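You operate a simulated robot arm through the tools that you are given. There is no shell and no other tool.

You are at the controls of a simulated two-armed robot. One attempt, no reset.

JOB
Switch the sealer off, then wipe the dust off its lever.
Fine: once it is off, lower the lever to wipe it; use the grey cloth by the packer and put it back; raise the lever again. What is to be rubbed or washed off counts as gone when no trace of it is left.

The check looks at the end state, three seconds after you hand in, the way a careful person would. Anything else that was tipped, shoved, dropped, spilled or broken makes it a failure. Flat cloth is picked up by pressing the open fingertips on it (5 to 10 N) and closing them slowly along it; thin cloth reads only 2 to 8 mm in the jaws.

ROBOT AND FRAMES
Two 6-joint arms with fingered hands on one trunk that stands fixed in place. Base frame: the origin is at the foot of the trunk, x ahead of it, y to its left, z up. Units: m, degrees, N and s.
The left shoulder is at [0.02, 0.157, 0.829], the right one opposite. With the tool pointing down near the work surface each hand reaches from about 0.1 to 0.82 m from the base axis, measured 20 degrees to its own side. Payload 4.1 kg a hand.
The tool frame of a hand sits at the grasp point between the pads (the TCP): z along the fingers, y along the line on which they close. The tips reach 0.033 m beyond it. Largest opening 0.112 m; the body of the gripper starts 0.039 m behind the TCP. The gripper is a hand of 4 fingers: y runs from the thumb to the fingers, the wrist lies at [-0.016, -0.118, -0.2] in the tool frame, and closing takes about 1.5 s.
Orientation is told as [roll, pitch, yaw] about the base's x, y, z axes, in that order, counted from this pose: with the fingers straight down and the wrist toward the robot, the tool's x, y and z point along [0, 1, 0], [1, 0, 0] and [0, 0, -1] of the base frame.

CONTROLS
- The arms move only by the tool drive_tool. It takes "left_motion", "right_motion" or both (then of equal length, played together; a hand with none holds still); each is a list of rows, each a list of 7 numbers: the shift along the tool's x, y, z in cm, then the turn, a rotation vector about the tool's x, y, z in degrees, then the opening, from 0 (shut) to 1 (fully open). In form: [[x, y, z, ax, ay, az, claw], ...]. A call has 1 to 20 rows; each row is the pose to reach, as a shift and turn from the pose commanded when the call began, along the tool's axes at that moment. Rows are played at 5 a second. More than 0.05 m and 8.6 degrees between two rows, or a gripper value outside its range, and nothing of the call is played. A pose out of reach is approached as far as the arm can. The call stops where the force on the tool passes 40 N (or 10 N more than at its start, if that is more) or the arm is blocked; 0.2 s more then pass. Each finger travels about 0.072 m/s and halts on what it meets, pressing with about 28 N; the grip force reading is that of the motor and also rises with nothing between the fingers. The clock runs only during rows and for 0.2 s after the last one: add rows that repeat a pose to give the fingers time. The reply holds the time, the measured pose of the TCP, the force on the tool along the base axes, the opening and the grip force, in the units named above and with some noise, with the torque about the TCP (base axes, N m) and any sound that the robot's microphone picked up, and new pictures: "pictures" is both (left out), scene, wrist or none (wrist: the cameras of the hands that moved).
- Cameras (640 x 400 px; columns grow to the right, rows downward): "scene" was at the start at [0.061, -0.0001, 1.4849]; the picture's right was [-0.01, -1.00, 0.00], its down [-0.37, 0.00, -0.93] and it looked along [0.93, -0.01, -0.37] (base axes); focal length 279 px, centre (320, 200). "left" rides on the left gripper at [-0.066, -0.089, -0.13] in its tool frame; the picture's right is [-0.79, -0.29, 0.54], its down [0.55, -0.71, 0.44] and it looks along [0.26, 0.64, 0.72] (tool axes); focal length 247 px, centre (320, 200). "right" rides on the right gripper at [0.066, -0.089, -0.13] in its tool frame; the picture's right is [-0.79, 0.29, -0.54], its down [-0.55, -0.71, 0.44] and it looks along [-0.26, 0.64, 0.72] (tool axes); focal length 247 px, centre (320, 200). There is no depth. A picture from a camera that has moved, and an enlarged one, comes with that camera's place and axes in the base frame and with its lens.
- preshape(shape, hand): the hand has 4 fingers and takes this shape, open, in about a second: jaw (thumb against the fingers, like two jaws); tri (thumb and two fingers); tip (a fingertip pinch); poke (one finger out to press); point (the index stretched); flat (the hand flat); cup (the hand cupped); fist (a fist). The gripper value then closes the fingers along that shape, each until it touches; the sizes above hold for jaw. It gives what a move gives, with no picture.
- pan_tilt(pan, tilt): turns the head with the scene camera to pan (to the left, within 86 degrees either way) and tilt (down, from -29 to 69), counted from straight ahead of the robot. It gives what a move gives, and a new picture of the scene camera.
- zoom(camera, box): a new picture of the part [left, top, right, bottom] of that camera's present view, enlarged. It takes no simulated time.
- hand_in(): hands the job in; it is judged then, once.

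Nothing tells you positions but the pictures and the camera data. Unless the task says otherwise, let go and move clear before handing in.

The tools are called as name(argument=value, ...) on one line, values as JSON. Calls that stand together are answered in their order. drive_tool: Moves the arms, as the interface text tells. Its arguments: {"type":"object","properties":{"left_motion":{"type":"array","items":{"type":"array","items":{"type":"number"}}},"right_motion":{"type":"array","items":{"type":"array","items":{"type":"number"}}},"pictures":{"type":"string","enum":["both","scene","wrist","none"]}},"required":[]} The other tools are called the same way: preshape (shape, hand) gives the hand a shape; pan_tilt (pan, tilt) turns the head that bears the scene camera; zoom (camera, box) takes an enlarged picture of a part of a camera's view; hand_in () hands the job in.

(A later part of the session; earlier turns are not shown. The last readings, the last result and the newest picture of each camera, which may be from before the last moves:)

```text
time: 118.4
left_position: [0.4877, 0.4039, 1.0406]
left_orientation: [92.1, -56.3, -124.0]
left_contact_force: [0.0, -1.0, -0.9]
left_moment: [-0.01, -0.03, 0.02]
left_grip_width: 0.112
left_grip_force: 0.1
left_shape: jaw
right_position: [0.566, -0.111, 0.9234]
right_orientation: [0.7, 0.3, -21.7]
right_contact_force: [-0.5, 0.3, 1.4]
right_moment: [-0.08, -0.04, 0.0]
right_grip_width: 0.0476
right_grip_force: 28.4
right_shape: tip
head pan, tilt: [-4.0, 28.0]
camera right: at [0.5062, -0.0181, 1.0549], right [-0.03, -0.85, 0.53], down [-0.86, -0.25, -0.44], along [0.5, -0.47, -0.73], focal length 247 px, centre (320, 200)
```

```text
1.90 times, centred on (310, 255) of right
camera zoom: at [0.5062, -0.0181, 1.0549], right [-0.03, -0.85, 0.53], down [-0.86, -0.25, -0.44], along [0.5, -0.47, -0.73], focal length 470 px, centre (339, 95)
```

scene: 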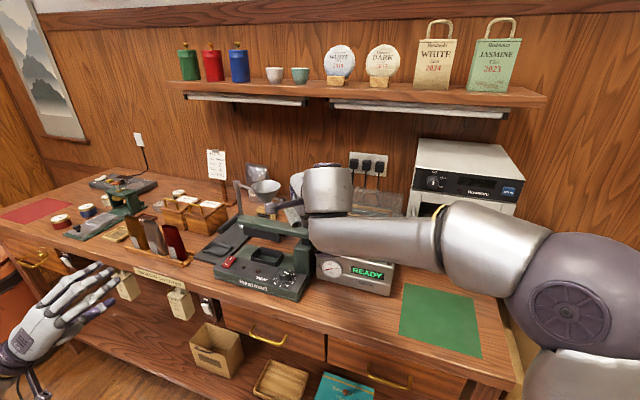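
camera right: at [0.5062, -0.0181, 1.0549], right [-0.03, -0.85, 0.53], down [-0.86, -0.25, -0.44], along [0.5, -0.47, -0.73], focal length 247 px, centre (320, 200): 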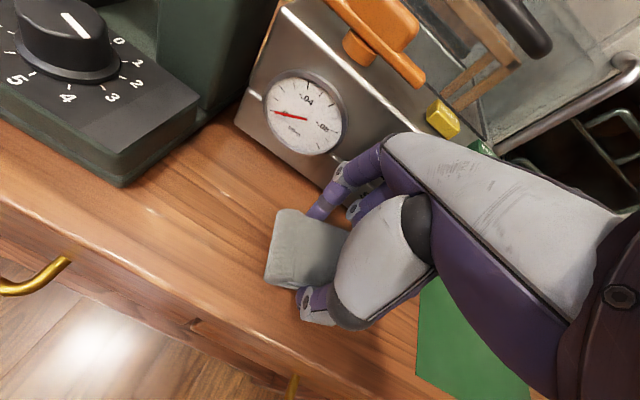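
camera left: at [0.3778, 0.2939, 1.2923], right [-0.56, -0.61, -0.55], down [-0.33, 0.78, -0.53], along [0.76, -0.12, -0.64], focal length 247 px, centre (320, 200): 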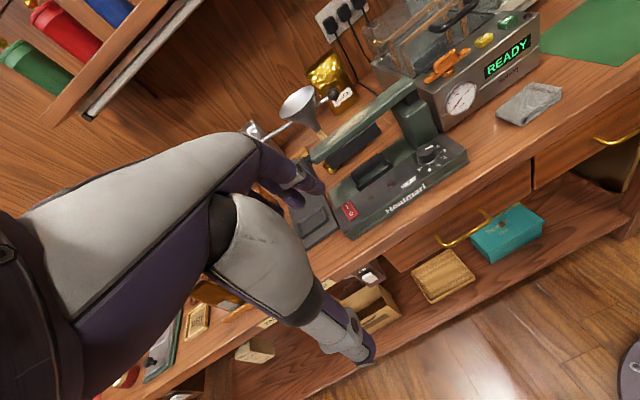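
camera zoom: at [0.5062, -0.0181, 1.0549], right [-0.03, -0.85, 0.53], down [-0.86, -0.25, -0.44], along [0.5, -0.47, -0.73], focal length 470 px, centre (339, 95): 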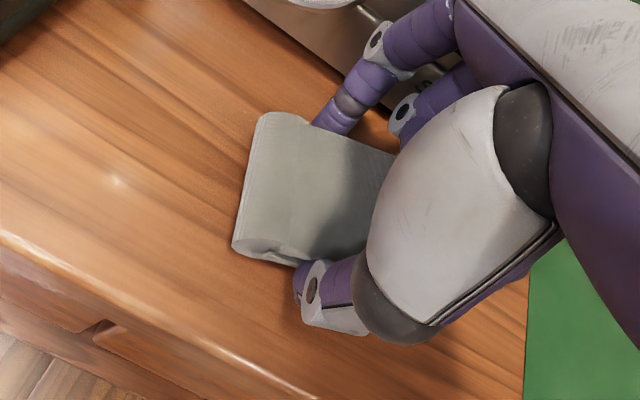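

drive_tool(right_motion=[[-0.2, 0, 0.12, 0, 0, 0, 0.3], [-0.2, 0, 0.12, 0, 0, 0, 0.36], [-0.2, 0, 0.12, 0, 0, 0, 0.42], [-0.2, 0, 0.12, 0, 0, 0, 0.48], [-0.2, 0, 0.12, 0, 0, 0, 0.54], [-0.2, 0, 0.12, 0, 0, 0, 0.6], [-0.2, 0, 0.1, 0, 0, 0, 0.66], [-0.2, 0, 0.1, 0, 0, 0, 0.68], [-0.2, 0, -1.0, 0, 0, 0, 0.68], [-0.2, 0, -3.0, 0, 0, 0, 0.68], [-0.2, -0.5, -6.0, 0, 0, 0, 0.68], [-0.2, -2.0, -9.0, 0, 0, 0, 0.68]], pictures="wrist")

zoom(camera="right", box=[180, 150, 420, 380])

```text
time: 121.0
left_position: [0.488, 0.4034, 1.0408]
left_orientation: [91.9, -56.2, -124.0]
left_contact_force: [0.6, 1.0, -0.6]
left_moment: [0.02, 0.04, -0.02]
left_grip_width: 0.1119
left_grip_force: 0.1
left_shape: jaw
right_position: [0.5465, -0.1056, 1.0148]
right_orientation: [0.6, 0.4, -21.5]
right_contact_force: [-0.1, -0.3, 0.2]
right_moment: [0.03, 0.02, 0.0]
right_grip_width: 0.0757
right_grip_force: 0.1
right_shape: tip
head pan, tilt: [-4.0, 28.0]
camera right: at [0.4876, -0.0122, 1.1452], right [-0.02, -0.85, 0.53], down [-0.86, -0.25, -0.44], along [0.5, -0.47, -0.73], focal length 247 px, centre (320, 200)
```

right: 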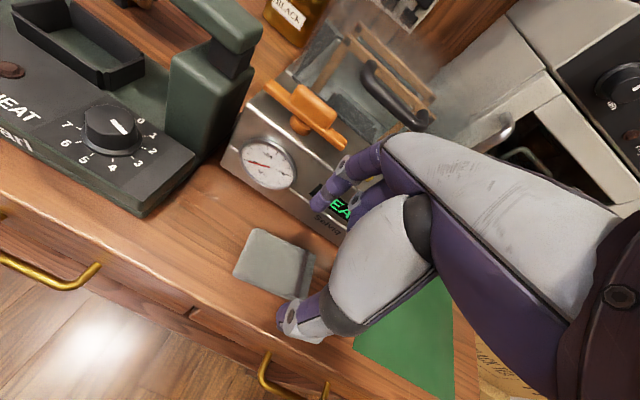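

```text
1.74 times, centred on (300, 265) of right
camera zoom: at [0.4876, -0.0122, 1.1452], right [-0.02, -0.85, 0.53], down [-0.86, -0.25, -0.44], along [0.5, -0.47, -0.73], focal length 430 px, centre (355, 87)
```

zoom: 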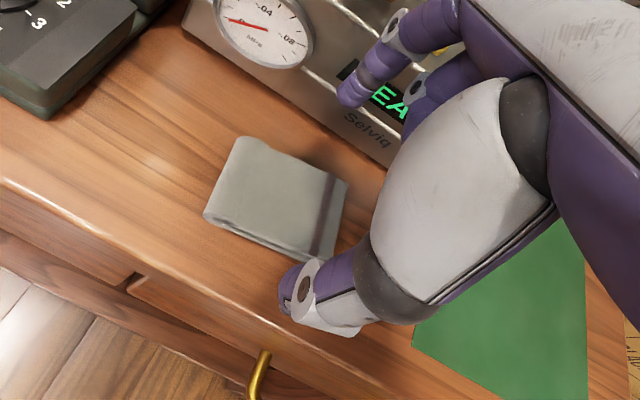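

The cloth is back on its spot (centre within a few mm), flat, stripe as before. I retract the right arm to its starting place.

drive_tool(right_motion=[[-0.08, -1.75, -3.5, 0, 0, -2, 0.7], [-0.82, -3.6, -7.5, 0, 0, -4, 0.7], [-1.55, -5.47, -11.5, 0, 0, -6, 0.7], [-2.93, -7.6, -15.0, 0, 0, -8, 0.7], [-4.5, -10.21, -18.5, 0, 0, -10, 0.7], [-6.53, -12.64, -22.0, 0, 0, -12.5, 0.7], [-8.56, -15.07, -25.5, 0, 0, -15, 0.7], [-10.13, -17.67, -29.0, 0, 0, -17.5, 0.7], [-11.68, -20.28, -32.5, 0, 0, -19.5, 0.7], [-12.88, -22.49, -36.0, 0, 0, -21.5, 0.7], [-12.88, -22.49, -36.0, 0, 0, -21.5, 0.7]], pictures="both")

zoom(camera="scene", box=[220, 170, 420, 340])

```text
time: 123.4
left_position: [0.4885, 0.4036, 1.0409]
left_orientation: [92.0, -56.2, -124.0]
left_contact_force: [0.8, 0.2, 1.0]
left_moment: [0.01, 0.0, 0.0]
left_grip_width: 0.112
left_grip_force: 0.0
left_shape: jaw
right_position: [0.2923, -0.148, 1.3717]
right_orientation: [0.7, 0.1, 0.1]
right_contact_force: [-0.1, -0.1, -0.2]
right_moment: [-0.01, 0.03, -0.01]
right_grip_width: 0.0783
right_grip_force: 0.0
right_shape: tip
head pan, tilt: [-4.0, 28.0]
camera right: at [0.2037, -0.0831, 1.5039], right [0.29, -0.8, 0.53], down [-0.71, -0.55, -0.44], along [0.64, -0.25, -0.73], focal length 247 px, centre (320, 200)
```

scene: 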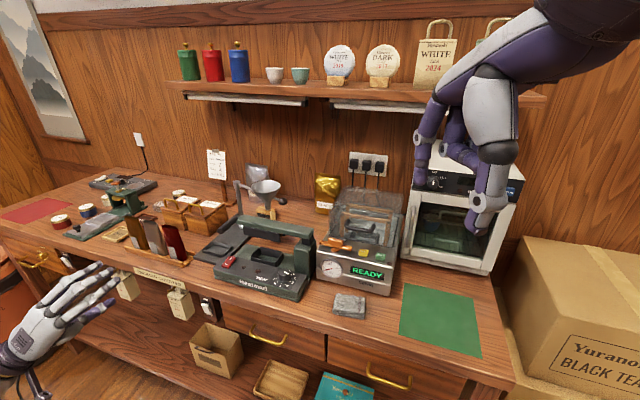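
right: 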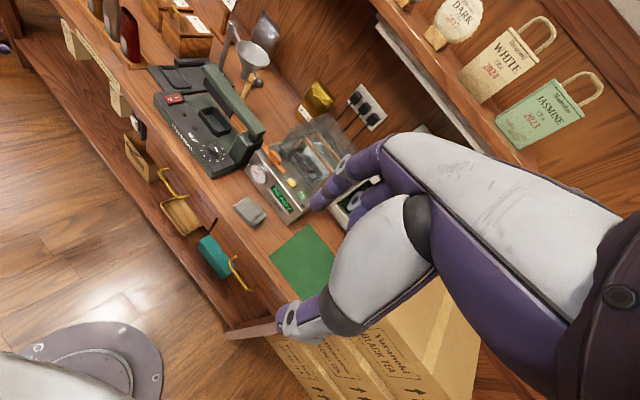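

```text
2.35 times, centred on (320, 255) of scene
camera zoom: at [0.0592, -0.0057, 1.475], right [-0.07, -1.0, 0.0], down [-0.47, 0.03, -0.88], along [0.88, -0.06, -0.47], focal length 657 px, centre (320, 71)
```

zoom: 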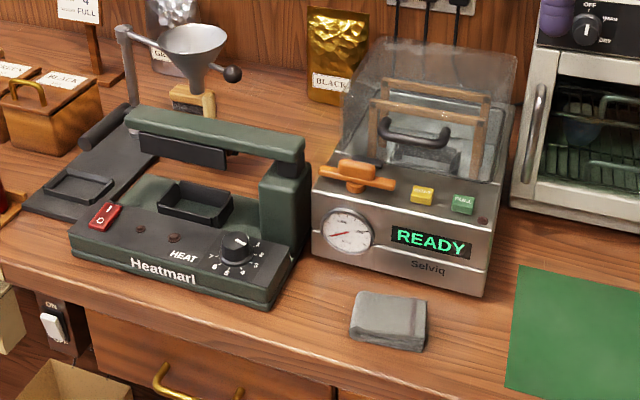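

I restore the head to its starting direction to compare cloth, packer and sealer positions with the very first pictures.

pan_tilt(pan=-0.5, tilt=21.8)

zoom(camera="scene", box=[330, 310, 410, 380])

zoom(camera="scene", box=[310, 210, 450, 380])

zoom(camera="scene", box=[210, 170, 350, 350])

```text
time: 124.0
left_position: [0.4882, 0.4038, 1.0409]
left_orientation: [92.0, -56.2, -124.0]
left_contact_force: [0.1, -0.2, -0.2]
left_moment: [0.0, 0.02, -0.01]
left_grip_width: 0.112
left_grip_force: 0.1
left_shape: jaw
right_position: [0.2938, -0.1481, 1.3725]
right_orientation: [0.8, 0.2, -0.1]
right_contact_force: [-0.2, 0.0, -0.1]
right_moment: [-0.02, 0.0, 0.01]
right_grip_width: 0.078
right_grip_force: 0.1
right_shape: tip
head pan, tilt: [-0.5, 21.8]
```

scene: 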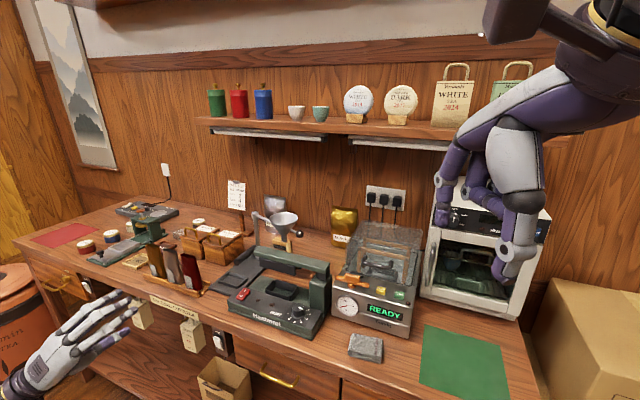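

```text
5.71 times, centred on (370, 345) of scene
camera zoom: at [0.061, -0.0001, 1.4849], right [-0.01, -1.0, 0.0], down [-0.37, 0.0, -0.93], along [0.93, -0.01, -0.37], focal length 1595 px, centre (34, -629)
```

zoom: 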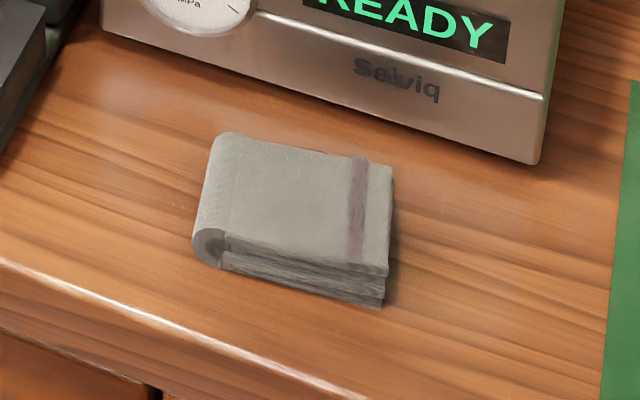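

```text
2.35 times, centred on (380, 295) of scene
camera zoom: at [0.061, -0.0001, 1.4849], right [-0.01, -1.0, 0.0], down [-0.37, 0.0, -0.93], along [0.93, -0.01, -0.37], focal length 657 px, centre (179, -24)
```

zoom: 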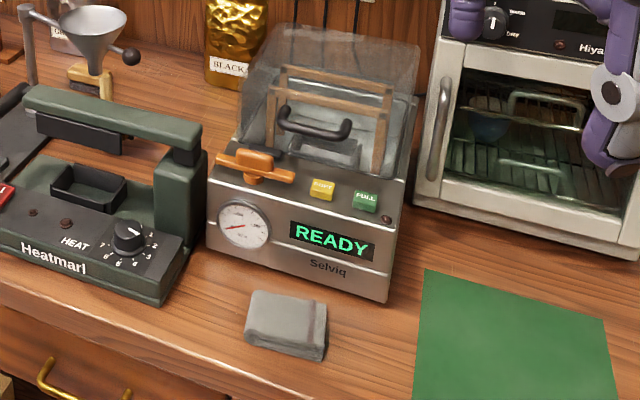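

```text
2.22 times, centred on (280, 260) of scene
camera zoom: at [0.061, -0.0001, 1.4849], right [-0.01, -1.0, 0.0], down [-0.37, 0.0, -0.93], along [0.93, -0.01, -0.37], focal length 620 px, centre (409, 67)
```

zoom: 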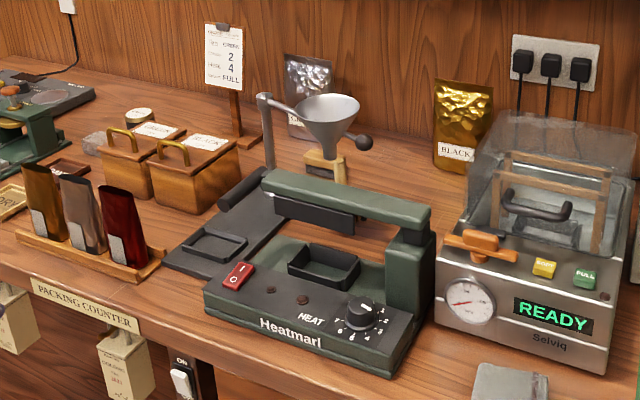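

Cloth, packer, funnel and sealer sit as in the first pictures. Now the left hand goes back to the handle: first to a pose in line with the lowered bar.

drive_tool(left_motion=[[-0.2, 1.6, 3.5, 3.65, -1.17, 1.6, 1], [-0.4, 3.2, 7.0, 7.3, -2.3, 3.2, 1], [-0.63, 4.88, 10.6, 10.95, -3.5, 4.85, 1], [-1.6, 3.0, 14.2, 14.6, -4.7, 6.5, 1], [-2.7, 1.2, 17.7, 18.25, -5.8, 8.1, 1], [-3.77, -0.62, 21.06, 21.9, -7.0, 9.7, 1], [-3.77, -0.62, 21.06, 21.9, -7.0, 9.7, 1]], pictures="both")

zoom(camera="scene", box=[180, 200, 340, 340])

zoom(camera="right", box=[120, 20, 280, 180])

```text
time: 125.6
left_position: [0.65, 0.2648, 1.0154]
left_orientation: [62.4, -41.6, -94.6]
left_contact_force: [-0.5, -0.6, -0.4]
left_moment: [-0.01, -0.02, -0.02]
left_grip_width: 0.112
left_grip_force: 0.0
left_shape: jaw
right_position: [0.2931, -0.1498, 1.3723]
right_orientation: [0.8, 0.2, -0.1]
right_contact_force: [0.4, 0.3, 0.6]
right_moment: [0.0, 0.0, -0.02]
right_grip_width: 0.078
right_grip_force: 0.0
right_shape: tip
head pan, tilt: [-0.5, 21.8]
camera left: at [0.5112, 0.3436, 0.9584], right [0.07, -0.42, -0.9], down [0.7, 0.67, -0.26], along [0.71, -0.61, 0.35], focal length 247 px, centre (320, 200)
```

scene: 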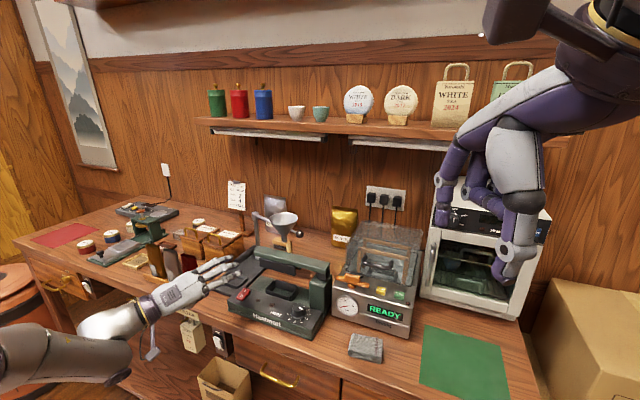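
left: 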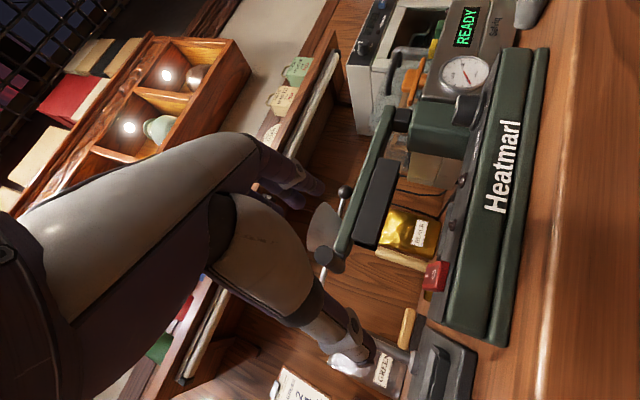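

```text
2.86 times, centred on (260, 270) of scene
camera zoom: at [0.0609, -0.0001, 1.4849], right [-0.01, -1.0, 0.0], down [-0.37, 0.0, -0.93], along [0.93, -0.01, -0.37], focal length 798 px, centre (491, 0)
```

zoom: 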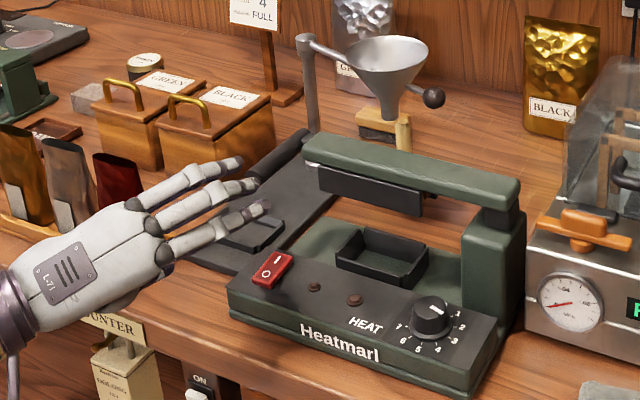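

```text
2.50 times, centred on (200, 100) of right
camera zoom: at [0.2039, -0.0829, 1.5037], right [0.29, -0.8, 0.53], down [-0.71, -0.55, -0.44], along [0.64, -0.25, -0.73], focal length 617 px, centre (620, 450)
```

zoom: 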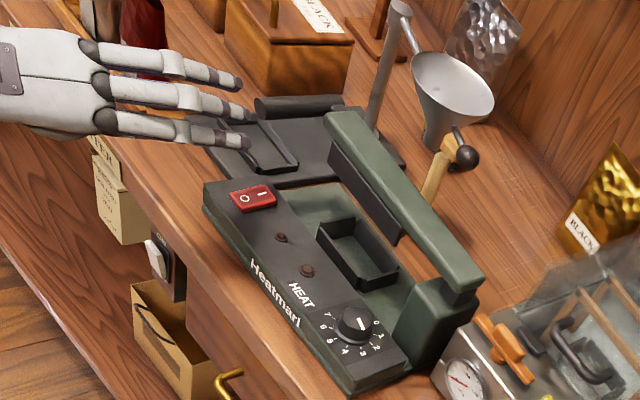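

drive_tool(left_motion=[[0.55, 0.5, 1.8, 0, 0, 0, 1], [1.1, 1.05, 3.7, 0, 0, 0, 1], [1.7, 1.6, 5.5, 0, 0, 0, 1], [2.3, 2.15, 7.4, 0, 0, 0, 1], [2.84, 2.7, 9.24, 0, 0, 0, 1], [2.84, 2.7, 9.24, 0, 0, 0, 1]], pictures="both")

zoom(camera="right", box=[140, 20, 260, 120])

zoom(camera="left", box=[240, 120, 440, 320])

```text
time: 127.0
left_position: [0.7445, 0.2273, 1.0232]
left_orientation: [62.3, -41.5, -94.7]
left_contact_force: [-0.6, -0.7, -0.3]
left_moment: [0.01, -0.02, 0.05]
left_grip_width: 0.1119
left_grip_force: 0.1
left_shape: jaw
right_position: [0.2944, -0.1489, 1.3724]
right_orientation: [0.8, 0.1, -0.1]
right_contact_force: [0.5, -0.2, 0.8]
right_moment: [0.01, -0.01, 0.02]
right_grip_width: 0.0784
right_grip_force: 0.0
right_shape: tip
head pan, tilt: [-0.5, 21.8]
camera left: at [0.605, 0.3049, 0.9652], right [0.07, -0.43, -0.9], down [0.7, 0.67, -0.26], along [0.71, -0.61, 0.35], focal length 247 px, centre (320, 200)
```

scene: 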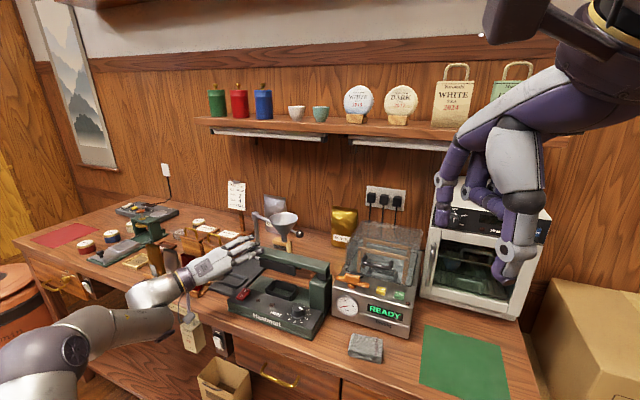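
left: 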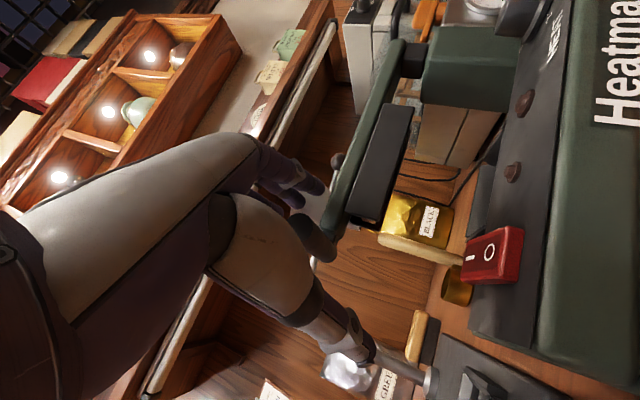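

```text
4.00 times, centred on (200, 70) of right
camera zoom: at [0.204, -0.0829, 1.5037], right [0.29, -0.8, 0.53], down [-0.71, -0.55, -0.44], along [0.64, -0.25, -0.73], focal length 988 px, centre (800, 720)
```

zoom: 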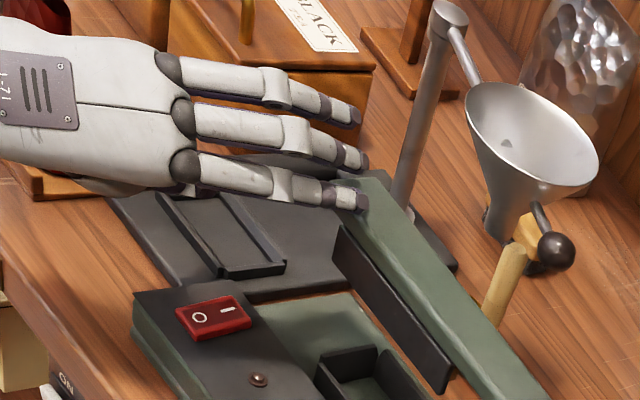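

```text
2.00 times, centred on (340, 220) of left
camera zoom: at [0.605, 0.3049, 0.9652], right [0.07, -0.43, -0.9], down [0.7, 0.67, -0.26], along [0.71, -0.61, 0.35], focal length 494 px, centre (280, 160)
```

zoom: 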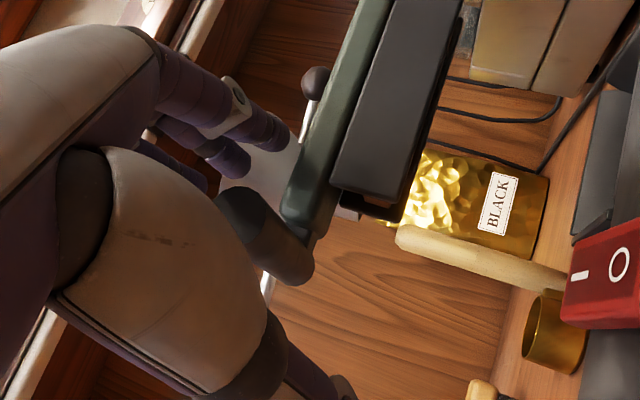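

The bar lies between fingers and thumb. I back off 8 mm to keep the fingertips clear of the lever body and close to the loose cage.

drive_tool(left_motion=[[-0.2, -0.2, -0.75, 0, 0, 0, 0.8], [-0.2, -0.2, -0.75, 0, 0, 0, 0.6], [-0.2, -0.2, -0.75, 0, 0, 0, 0.5], [-0.2, -0.2, -0.75, 0, 0, 0, 0.4], [-0.2, -0.2, -0.75, 0, 0, 0, 0.3], [-0.2, -0.2, -0.75, 0, 0, 0, 0.25], [-0.2, -0.2, -0.75, 0, 0, 0, 0.25], [-0.2, -0.2, -0.75, 0, 0, 0, 0.25]], pictures="both")

zoom(camera="right", box=[140, 20, 260, 120])

zoom(camera="left", box=[240, 120, 440, 320])

```text
time: 128.8
left_position: [0.7364, 0.2292, 1.024]
left_orientation: [62.6, -41.5, -94.7]
left_contact_force: [-2.5, -4.0, 6.8]
left_moment: [-0.1, -0.27, -0.2]
left_grip_width: 0.0302
left_grip_force: 0.0
left_shape: jaw
right_position: [0.2935, -0.1481, 1.3719]
right_orientation: [0.8, 0.1, -0.2]
right_contact_force: [-0.1, -1.5, -0.7]
right_moment: [-0.01, 0.0, 0.02]
right_grip_width: 0.0782
right_grip_force: 0.0
right_shape: tip
head pan, tilt: [-0.5, 21.8]
camera left: at [0.5971, 0.3087, 0.9661], right [0.08, -0.43, -0.9], down [0.7, 0.67, -0.26], along [0.71, -0.61, 0.35], focal length 247 px, centre (320, 200)
```

scene: 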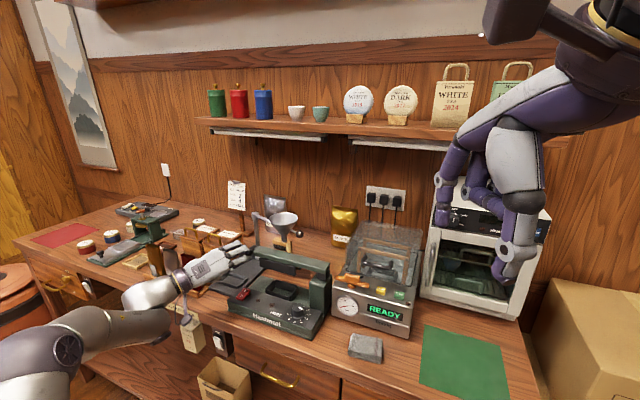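
left: 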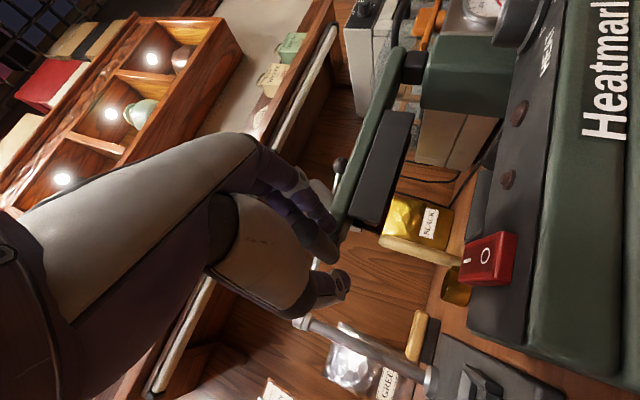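

```text
4.00 times, centred on (200, 70) of right
camera zoom: at [0.2036, -0.0832, 1.5037], right [0.28, -0.8, 0.53], down [-0.71, -0.55, -0.44], along [0.64, -0.25, -0.73], focal length 988 px, centre (800, 720)
```

zoom: 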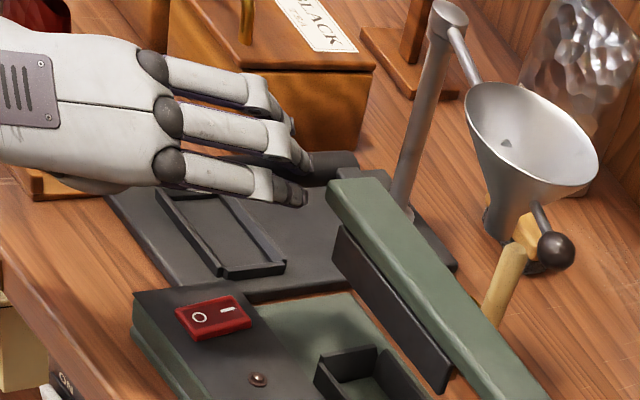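

```text
2.00 times, centred on (340, 220) of left
camera zoom: at [0.5971, 0.3087, 0.9661], right [0.08, -0.43, -0.9], down [0.7, 0.67, -0.26], along [0.71, -0.61, 0.35], focal length 494 px, centre (280, 160)
```

zoom: 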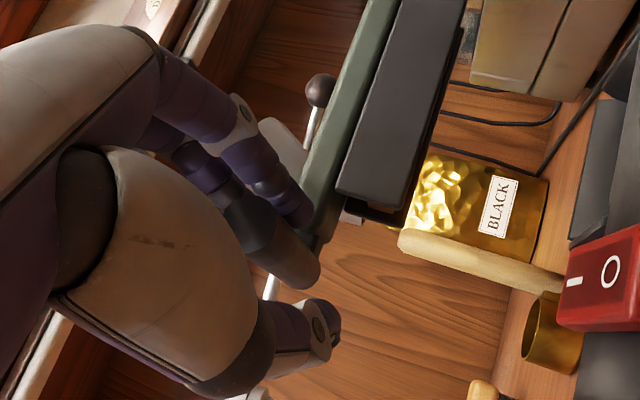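

The fingers rest lightly on the bar, thumb below it. I start lifting along the arc, first 20°.

drive_tool(left_motion=[[0.66, 0.66, -0.34, 0, 0, 0, 0.25], [1.27, 1.39, -0.7, 0, 0, 0, 0.25], [1.85, 2.1, -1.05, 0, 0, 0, 0.25], [2.41, 2.9, -1.39, 0, 0, 0, 0.25], [2.93, 3.7, -1.73, 0, 0, 0, 0.25], [3.41, 4.52, -2.08, 0, 0, 0, 0.25], [3.86, 5.4, -2.42, 0, 0, 0, 0.25], [4.26, 6.21, -2.75, 0, 0, 0, 0.25]], pictures="both")

zoom(camera="scene", box=[180, 180, 340, 340])

zoom(camera="right", box=[140, 0, 280, 120])

```text
time: 130.6
left_position: [0.7313, 0.2174, 1.1025]
left_orientation: [62.4, -41.6, -94.8]
left_contact_force: [0.4, -0.4, 0.2]
left_moment: [-0.01, 0.02, -0.02]
left_grip_width: 0.0286
left_grip_force: 0.1
left_shape: jaw
right_position: [0.2931, -0.1479, 1.3721]
right_orientation: [0.7, 0.1, 0.0]
right_contact_force: [0.5, 0.5, -0.4]
right_moment: [0.0, 0.02, -0.04]
right_grip_width: 0.0779
right_grip_force: 0.0
right_shape: tip
head pan, tilt: [-0.5, 21.8]
camera left: at [0.5914, 0.296, 1.0449], right [0.08, -0.43, -0.9], down [0.7, 0.67, -0.26], along [0.71, -0.61, 0.35], focal length 247 px, centre (320, 200)
```

scene: 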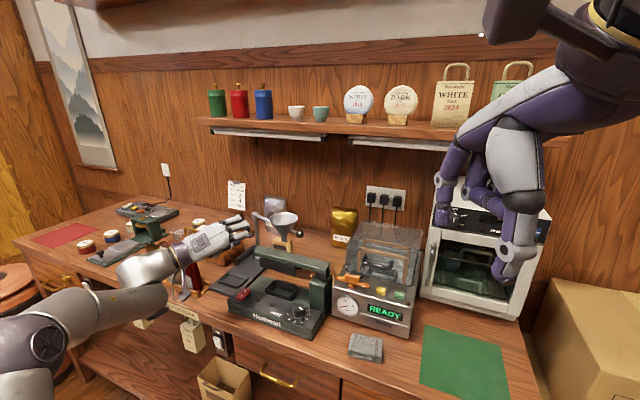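
left: 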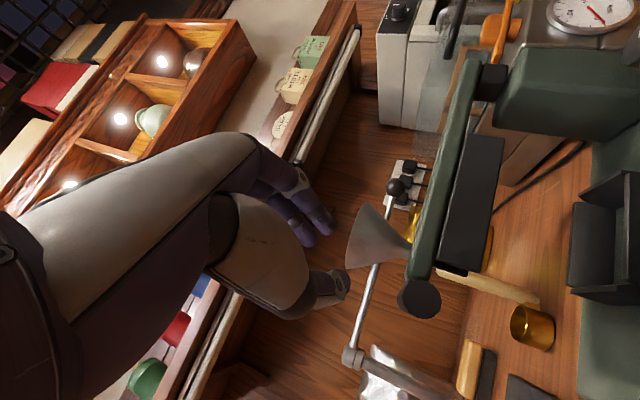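

```text
2.50 times, centred on (260, 260) of scene
camera zoom: at [0.0611, -0.0001, 1.4849], right [-0.01, -1.0, 0.0], down [-0.37, 0.0, -0.93], along [0.93, -0.01, -0.37], focal length 698 px, centre (470, 50)
```

zoom: 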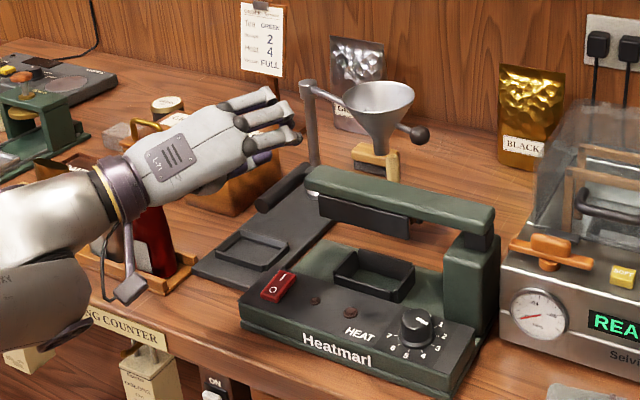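

```text
3.33 times, centred on (210, 60) of right
camera zoom: at [0.2041, -0.0829, 1.5037], right [0.29, -0.8, 0.53], down [-0.71, -0.55, -0.44], along [0.64, -0.25, -0.73], focal length 823 px, centre (687, 667)
```

zoom: 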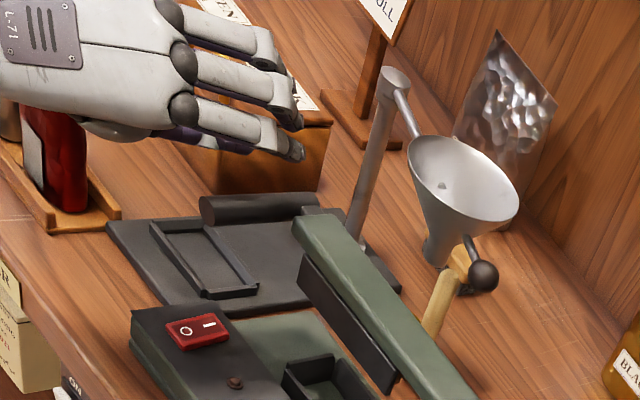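

The bar slipped past the thumb because, with the 45° roll, the thumb sits to the left rather than under the bar. The lever simply stayed down. I back out, and will roll the hand so the thumb comes squarely underneath.

drive_tool(left_motion=[[-0.5, -0.5, -1.9, 0, 0, 0, 0.3], [-1.0, -1.0, -3.8, 0, 0, 0, 0.4], [-1.5, -1.5, -5.7, 0, 0, 0, 0.6], [-1.9, -2.03, -7.5, 0, 0, 0, 0.8], [-1.9, -2.03, -7.5, 0, 0, -7.5, 1], [-1.9, -2.03, -7.5, 0, 0, -15, 1], [-1.9, -2.03, -7.5, 0, 0, -22.5, 1], [-1.9, -2.03, -7.5, 0, 0, -30, 1], [-1.9, -2.03, -7.5, 0, 0, -37.5, 1], [-1.9, -2.03, -7.5, 0, 0, -45, 1], [-1.9, -2.03, -7.5, 0, 0, -45, 1]], pictures="both")

zoom(camera="right", box=[100, 0, 280, 140])

```text
time: 133.0
left_position: [0.6577, 0.2526, 1.1025]
left_orientation: [-0.4, -69.7, -23.4]
left_contact_force: [-0.1, 0.3, -0.1]
left_moment: [0.02, -0.02, -0.02]
left_grip_width: 0.1118
left_grip_force: 0.1
left_shape: jaw
right_position: [0.2935, -0.1493, 1.3717]
right_orientation: [0.8, 0.1, 0.0]
right_contact_force: [-0.1, 0.1, 0.0]
right_moment: [0.0, -0.02, 0.0]
right_grip_width: 0.0779
right_grip_force: 0.2
right_shape: tip
head pan, tilt: [-0.5, 21.8]
camera left: at [0.4914, 0.2513, 1.0639], right [0.05, -0.89, -0.45], down [0.37, 0.44, -0.82], along [0.93, -0.13, 0.35], focal length 247 px, centre (320, 200)
```

scene: 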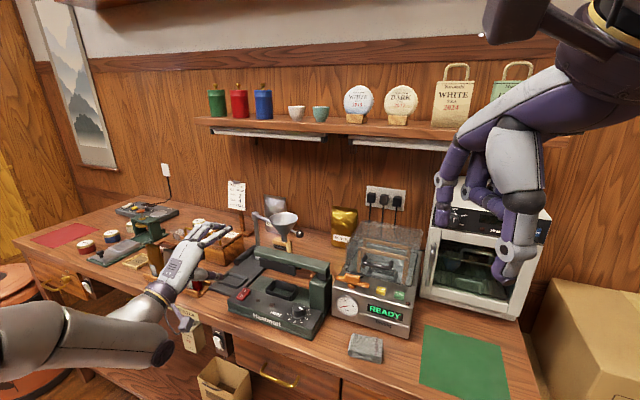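
left: 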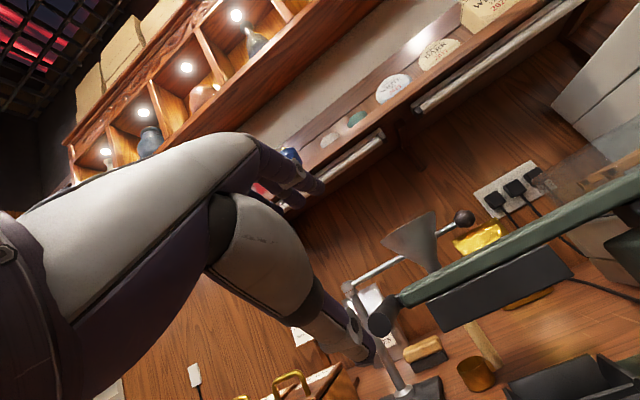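

```text
2.86 times, centred on (190, 70) of right
camera zoom: at [0.204, -0.0829, 1.5037], right [0.29, -0.8, 0.53], down [-0.71, -0.55, -0.44], along [0.64, -0.25, -0.73], focal length 706 px, centre (691, 571)
```

zoom: 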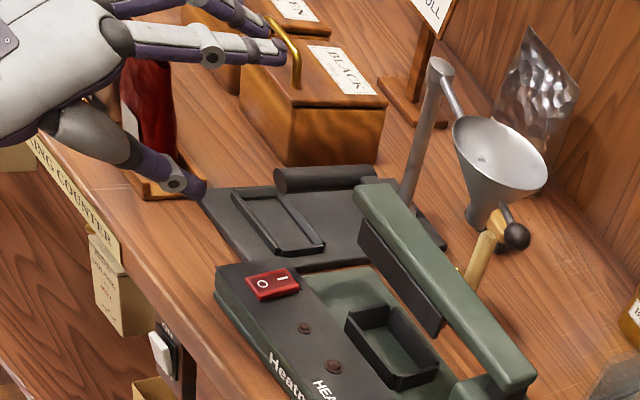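

Now the thumb is directly below and the fingers above. I lower to bar height in front of the bar end, then slide in along it.

drive_tool(left_motion=[[0.1, -1.6, 0.95, 0, 0, 0, 1], [0.15, -3.2, 1.9, 0, 0, 0, 1], [0.2, -4.8, 2.9, 0, 0, 0, 1], [0.24, -6.43, 3.82, 0, 0, 0, 1], [0.24, -6.43, 3.82, 0, 0, 0, 1]], pictures="both")

zoom(camera="right", box=[100, 0, 280, 140])

zoom(camera="left", box=[240, 160, 480, 360])

```text
time: 134.2
left_position: [0.6707, 0.2481, 1.0296]
left_orientation: [-0.2, -69.7, -23.8]
left_contact_force: [-0.4, 0.3, -0.3]
left_moment: [-0.02, -0.03, 0.01]
left_grip_width: 0.1117
left_grip_force: 0.0
left_shape: jaw
right_position: [0.294, -0.1482, 1.3723]
right_orientation: [0.8, 0.1, -0.1]
right_contact_force: [-0.3, -0.9, -0.3]
right_moment: [-0.04, 0.0, -0.02]
right_grip_width: 0.0778
right_grip_force: 0.0
right_shape: tip
head pan, tilt: [-0.5, 21.8]
camera left: at [0.505, 0.2479, 0.9901], right [0.05, -0.89, -0.45], down [0.37, 0.44, -0.82], along [0.93, -0.13, 0.35], focal length 247 px, centre (320, 200)
```

scene: 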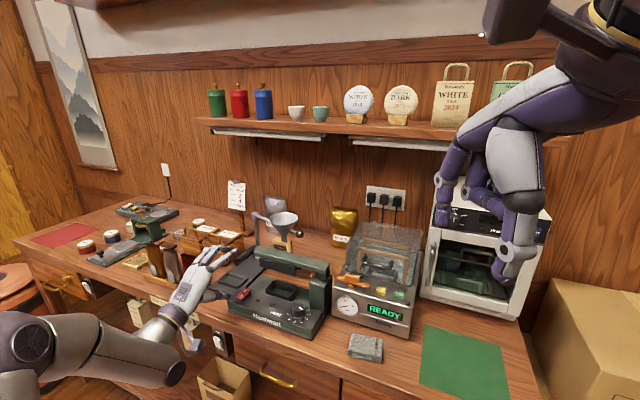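
left: 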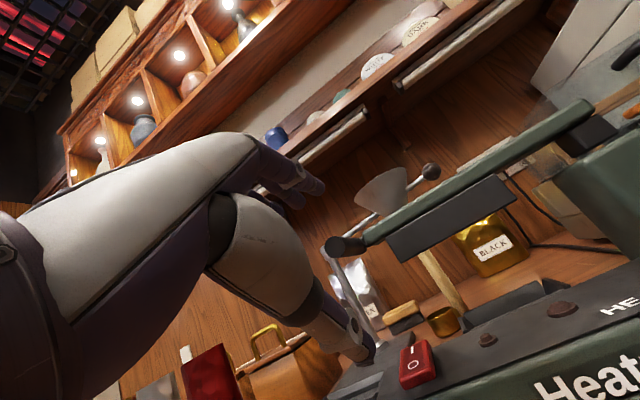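

```text
2.86 times, centred on (190, 70) of right
camera zoom: at [0.2039, -0.0829, 1.5037], right [0.29, -0.8, 0.53], down [-0.71, -0.55, -0.44], along [0.64, -0.25, -0.73], focal length 706 px, centre (691, 571)
```

zoom: 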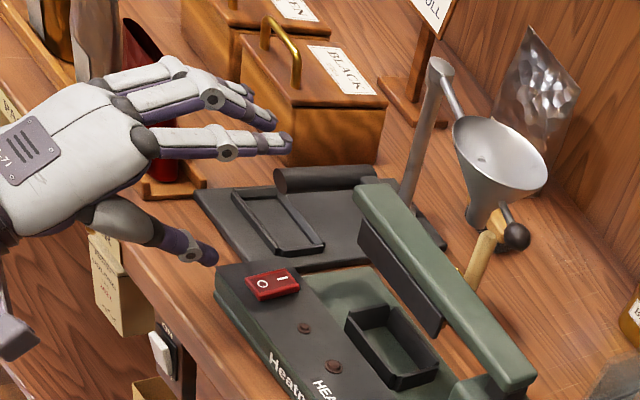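

```text
2.00 times, centred on (360, 260) of left
camera zoom: at [0.505, 0.2479, 0.9901], right [0.05, -0.89, -0.45], down [0.37, 0.44, -0.82], along [0.93, -0.13, 0.35], focal length 494 px, centre (240, 80)
```

zoom: 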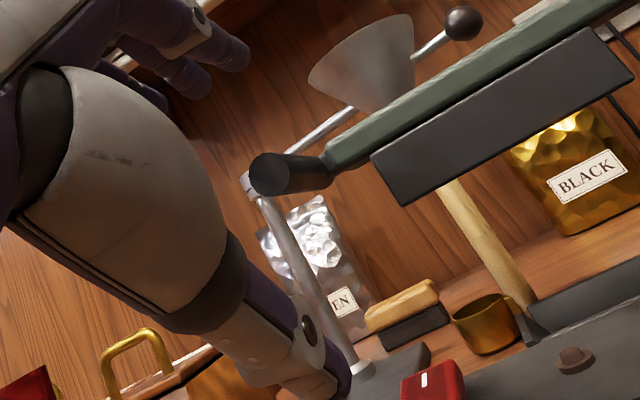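

The bar end is well centred between thumb and fingers in the wrist view. I slide in 8 cm.

drive_tool(left_motion=[[0.03, 0.7, 1.9, 0, 0, 0, 1], [0.07, 1.4, 3.75, 0, 0, 0, 1], [0.1, 2.1, 5.6, 0, 0, 0, 1], [0.15, 2.78, 7.5, 0, 0, 0, 1], [0.15, 2.78, 7.5, 0, 0, 0, 1]], pictures="wrist")

zoom(camera="right", box=[140, 20, 260, 120])

zoom(camera="left", box=[240, 160, 480, 360])

```text
time: 135.4
left_position: [0.7458, 0.2176, 1.029]
left_orientation: [-0.2, -69.7, -23.6]
left_contact_force: [-1.2, -0.3, -0.3]
left_moment: [-0.02, 0.0, -0.01]
left_grip_width: 0.1116
left_grip_force: 0.1
left_shape: jaw
right_position: [0.2921, -0.148, 1.3708]
right_orientation: [0.8, 0.1, -0.2]
right_contact_force: [-0.2, -0.8, 1.0]
right_moment: [-0.01, 0.01, -0.03]
right_grip_width: 0.0782
right_grip_force: 0.1
right_shape: tip
head pan, tilt: [-0.5, 21.8]
camera left: at [0.5795, 0.2171, 0.99], right [0.05, -0.89, -0.45], down [0.37, 0.44, -0.82], along [0.93, -0.13, 0.35], focal length 247 px, centre (320, 200)
```

left: 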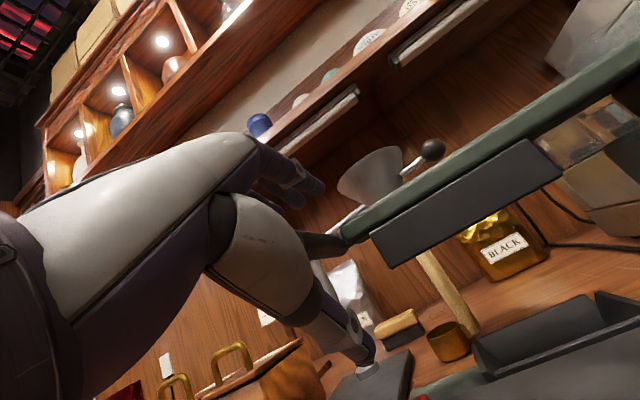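

```text
4.00 times, centred on (200, 70) of right
camera zoom: at [0.2039, -0.0829, 1.5037], right [0.29, -0.8, 0.53], down [-0.71, -0.55, -0.44], along [0.64, -0.25, -0.73], focal length 988 px, centre (800, 720)
```

zoom: 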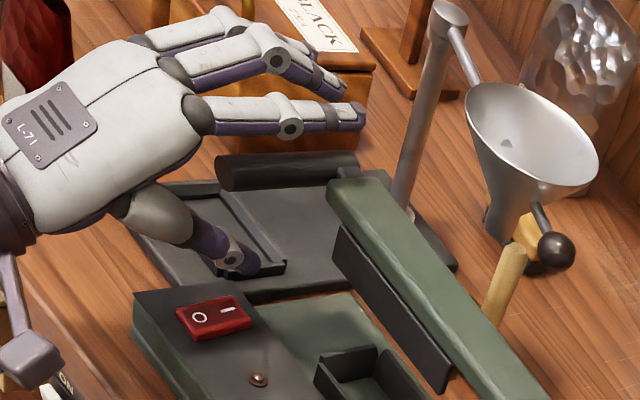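

```text
2.00 times, centred on (360, 260) of left
camera zoom: at [0.5795, 0.2171, 0.99], right [0.05, -0.89, -0.45], down [0.37, 0.44, -0.82], along [0.93, -0.13, 0.35], focal length 494 px, centre (240, 80)
```

zoom: 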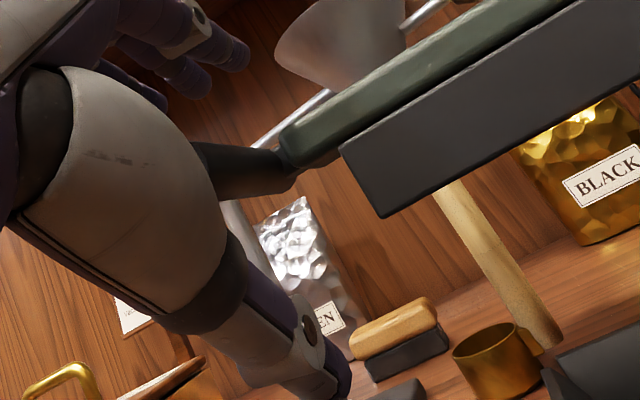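

drive_tool(left_motion=[[0, 0, 0, 0, 0, 0, 0.8], [0, 0, 0, 0, 0, 0, 0.6], [0, 0, 0, 0, 0, 0, 0.5], [0, 0, 0, 0, 0, 0, 0.4], [0, 0, 0, 0, 0, 0, 0.33], [0, 0, 0, 0, 0, 0, 0.28], [0, 0, 0, 0, 0, 0, 0.25], [0, 0, 0, 0, 0, 0, 0.25]], pictures="wrist")

zoom(camera="right", box=[140, 20, 260, 120])

zoom(camera="left", box=[240, 160, 480, 360])

```text
time: 137.2
left_position: [0.7445, 0.2168, 1.0289]
left_orientation: [-0.1, -69.7, -23.7]
left_contact_force: [0.2, -0.5, 2.0]
left_moment: [-0.02, -0.08, 0.05]
left_grip_width: 0.029
left_grip_force: 0.0
left_shape: jaw
right_position: [0.2924, -0.1483, 1.3726]
right_orientation: [0.9, 0.1, -0.1]
right_contact_force: [0.2, 0.2, 0.4]
right_moment: [0.0, -0.01, -0.04]
right_grip_width: 0.0779
right_grip_force: 0.1
right_shape: tip
head pan, tilt: [-0.5, 21.8]
camera left: at [0.5793, 0.2172, 0.9901], right [0.05, -0.89, -0.45], down [0.37, 0.44, -0.82], along [0.93, -0.13, 0.35], focal length 247 px, centre (320, 200)
```

left: 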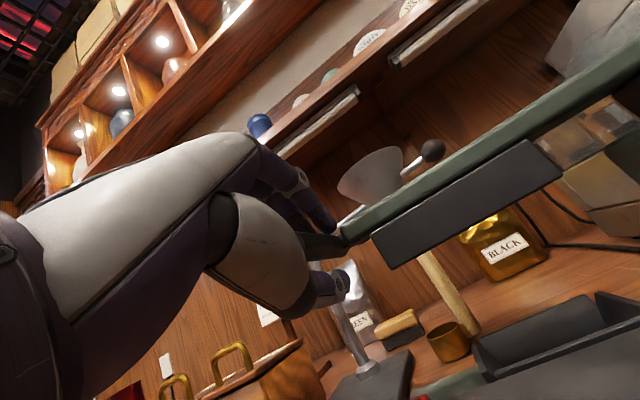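

```text
4.00 times, centred on (200, 70) of right
camera zoom: at [0.2039, -0.0829, 1.5037], right [0.29, -0.8, 0.53], down [-0.71, -0.55, -0.44], along [0.64, -0.25, -0.73], focal length 988 px, centre (800, 720)
```

zoom: 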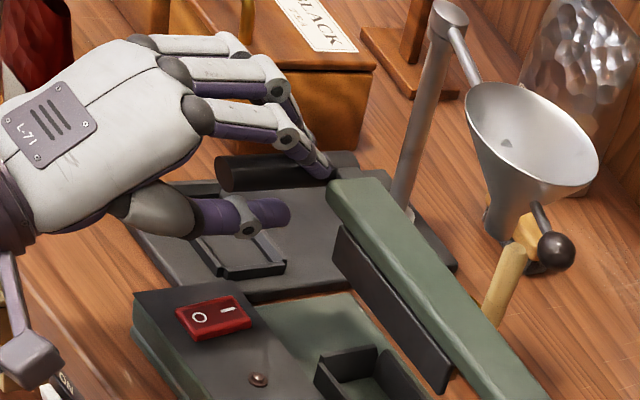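

```text
2.00 times, centred on (360, 260) of left
camera zoom: at [0.5793, 0.2172, 0.9901], right [0.05, -0.89, -0.45], down [0.37, 0.44, -0.82], along [0.93, -0.13, 0.35], focal length 494 px, centre (240, 80)
```

zoom: 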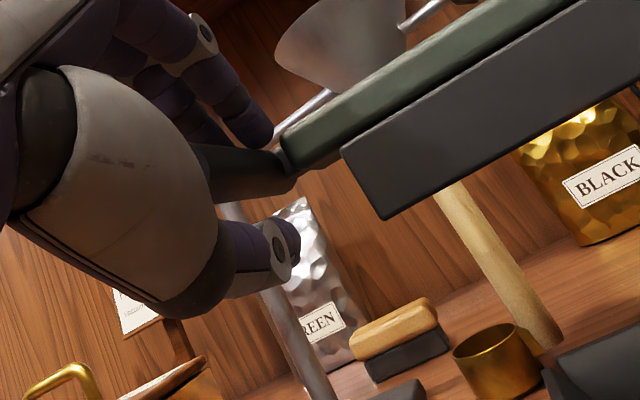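

The bar is now firmly between the fingers above and the thumb below. I tighten slightly and lift along the arc, rolling the hand gradually with the lever.

drive_tool(left_motion=[[0, 0, 0, 0, 0, 0, 0.2], [0, 0, 0, 0, 0, 0, 0.18], [-0.02, 0.7, -0.26, 0, 0, 1, 0.18], [-0.05, 1.4, -0.52, 0, 0, 2, 0.18], [-0.15, 2.4, -0.88, 0, 0, 3.5, 0.18], [-0.3, 3.4, -1.25, 0, 0, 5, 0.18], [-0.5, 4.4, -1.63, 0, 0, 7, 0.18], [-0.75, 5.4, -2.0, 0, 0, 9, 0.18], [-1.05, 6.4, -2.38, 0, 0, 10.5, 0.18], [-1.39, 7.4, -2.76, 0, 0, 12, 0.18]], pictures="both")

zoom(camera="right", box=[140, 0, 280, 140])

zoom(camera="left", box=[240, 160, 480, 360])

```text
time: 139.4
left_position: [0.7392, 0.2042, 1.1077]
left_orientation: [29.3, -66.6, -55.5]
left_contact_force: [0.8, -0.1, 0.7]
left_moment: [0.01, -0.06, 0.0]
left_grip_width: 0.0202
left_grip_force: 0.1
left_shape: jaw
right_position: [0.2927, -0.1483, 1.3723]
right_orientation: [0.9, 0.1, -0.1]
right_contact_force: [0.0, -0.3, 0.4]
right_moment: [0.01, 0.03, 0.0]
right_grip_width: 0.0782
right_grip_force: 0.0
right_shape: tip
head pan, tilt: [-0.5, 21.8]
camera left: at [0.5774, 0.2245, 1.0578], right [0.03, -0.8, -0.6], down [0.47, 0.55, -0.7], along [0.88, -0.26, 0.39], focal length 247 px, centre (320, 200)
```

scene: 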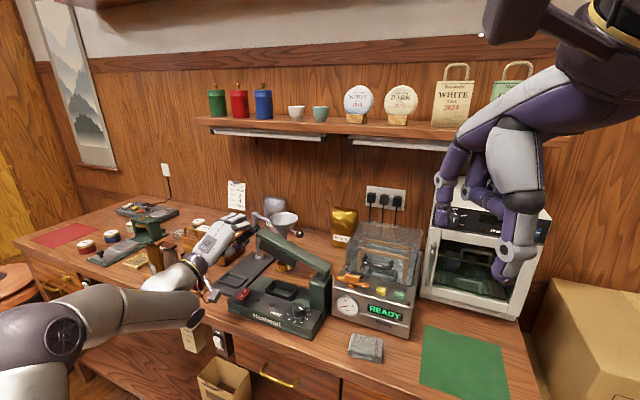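
left: 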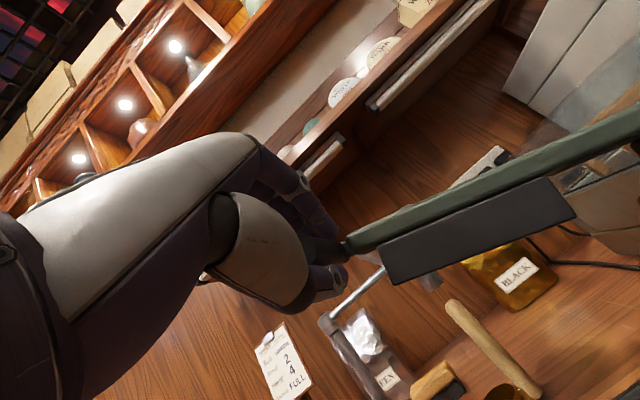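

```text
2.86 times, centred on (210, 70) of right
camera zoom: at [0.2041, -0.0829, 1.5037], right [0.29, -0.8, 0.53], down [-0.71, -0.55, -0.44], along [0.64, -0.25, -0.73], focal length 706 px, centre (634, 571)
```

zoom: 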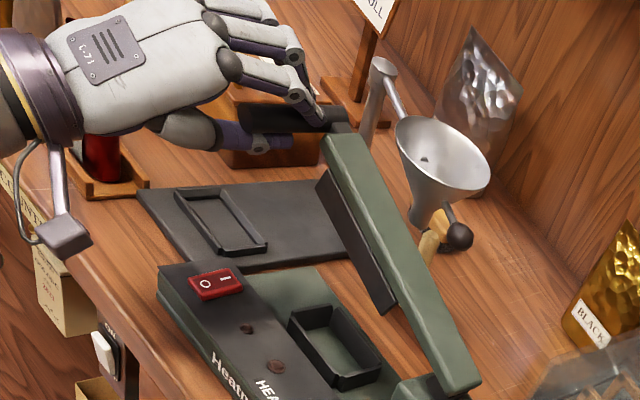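

```text
2.00 times, centred on (360, 260) of left
camera zoom: at [0.5774, 0.2245, 1.0578], right [0.03, -0.8, -0.6], down [0.47, 0.55, -0.7], along [0.88, -0.26, 0.39], focal length 494 px, centre (240, 80)
```

zoom: 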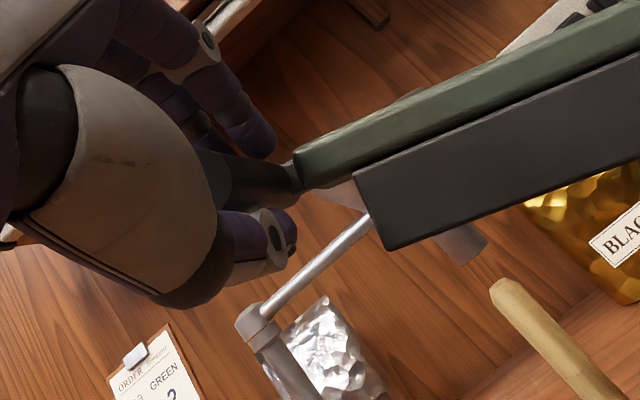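

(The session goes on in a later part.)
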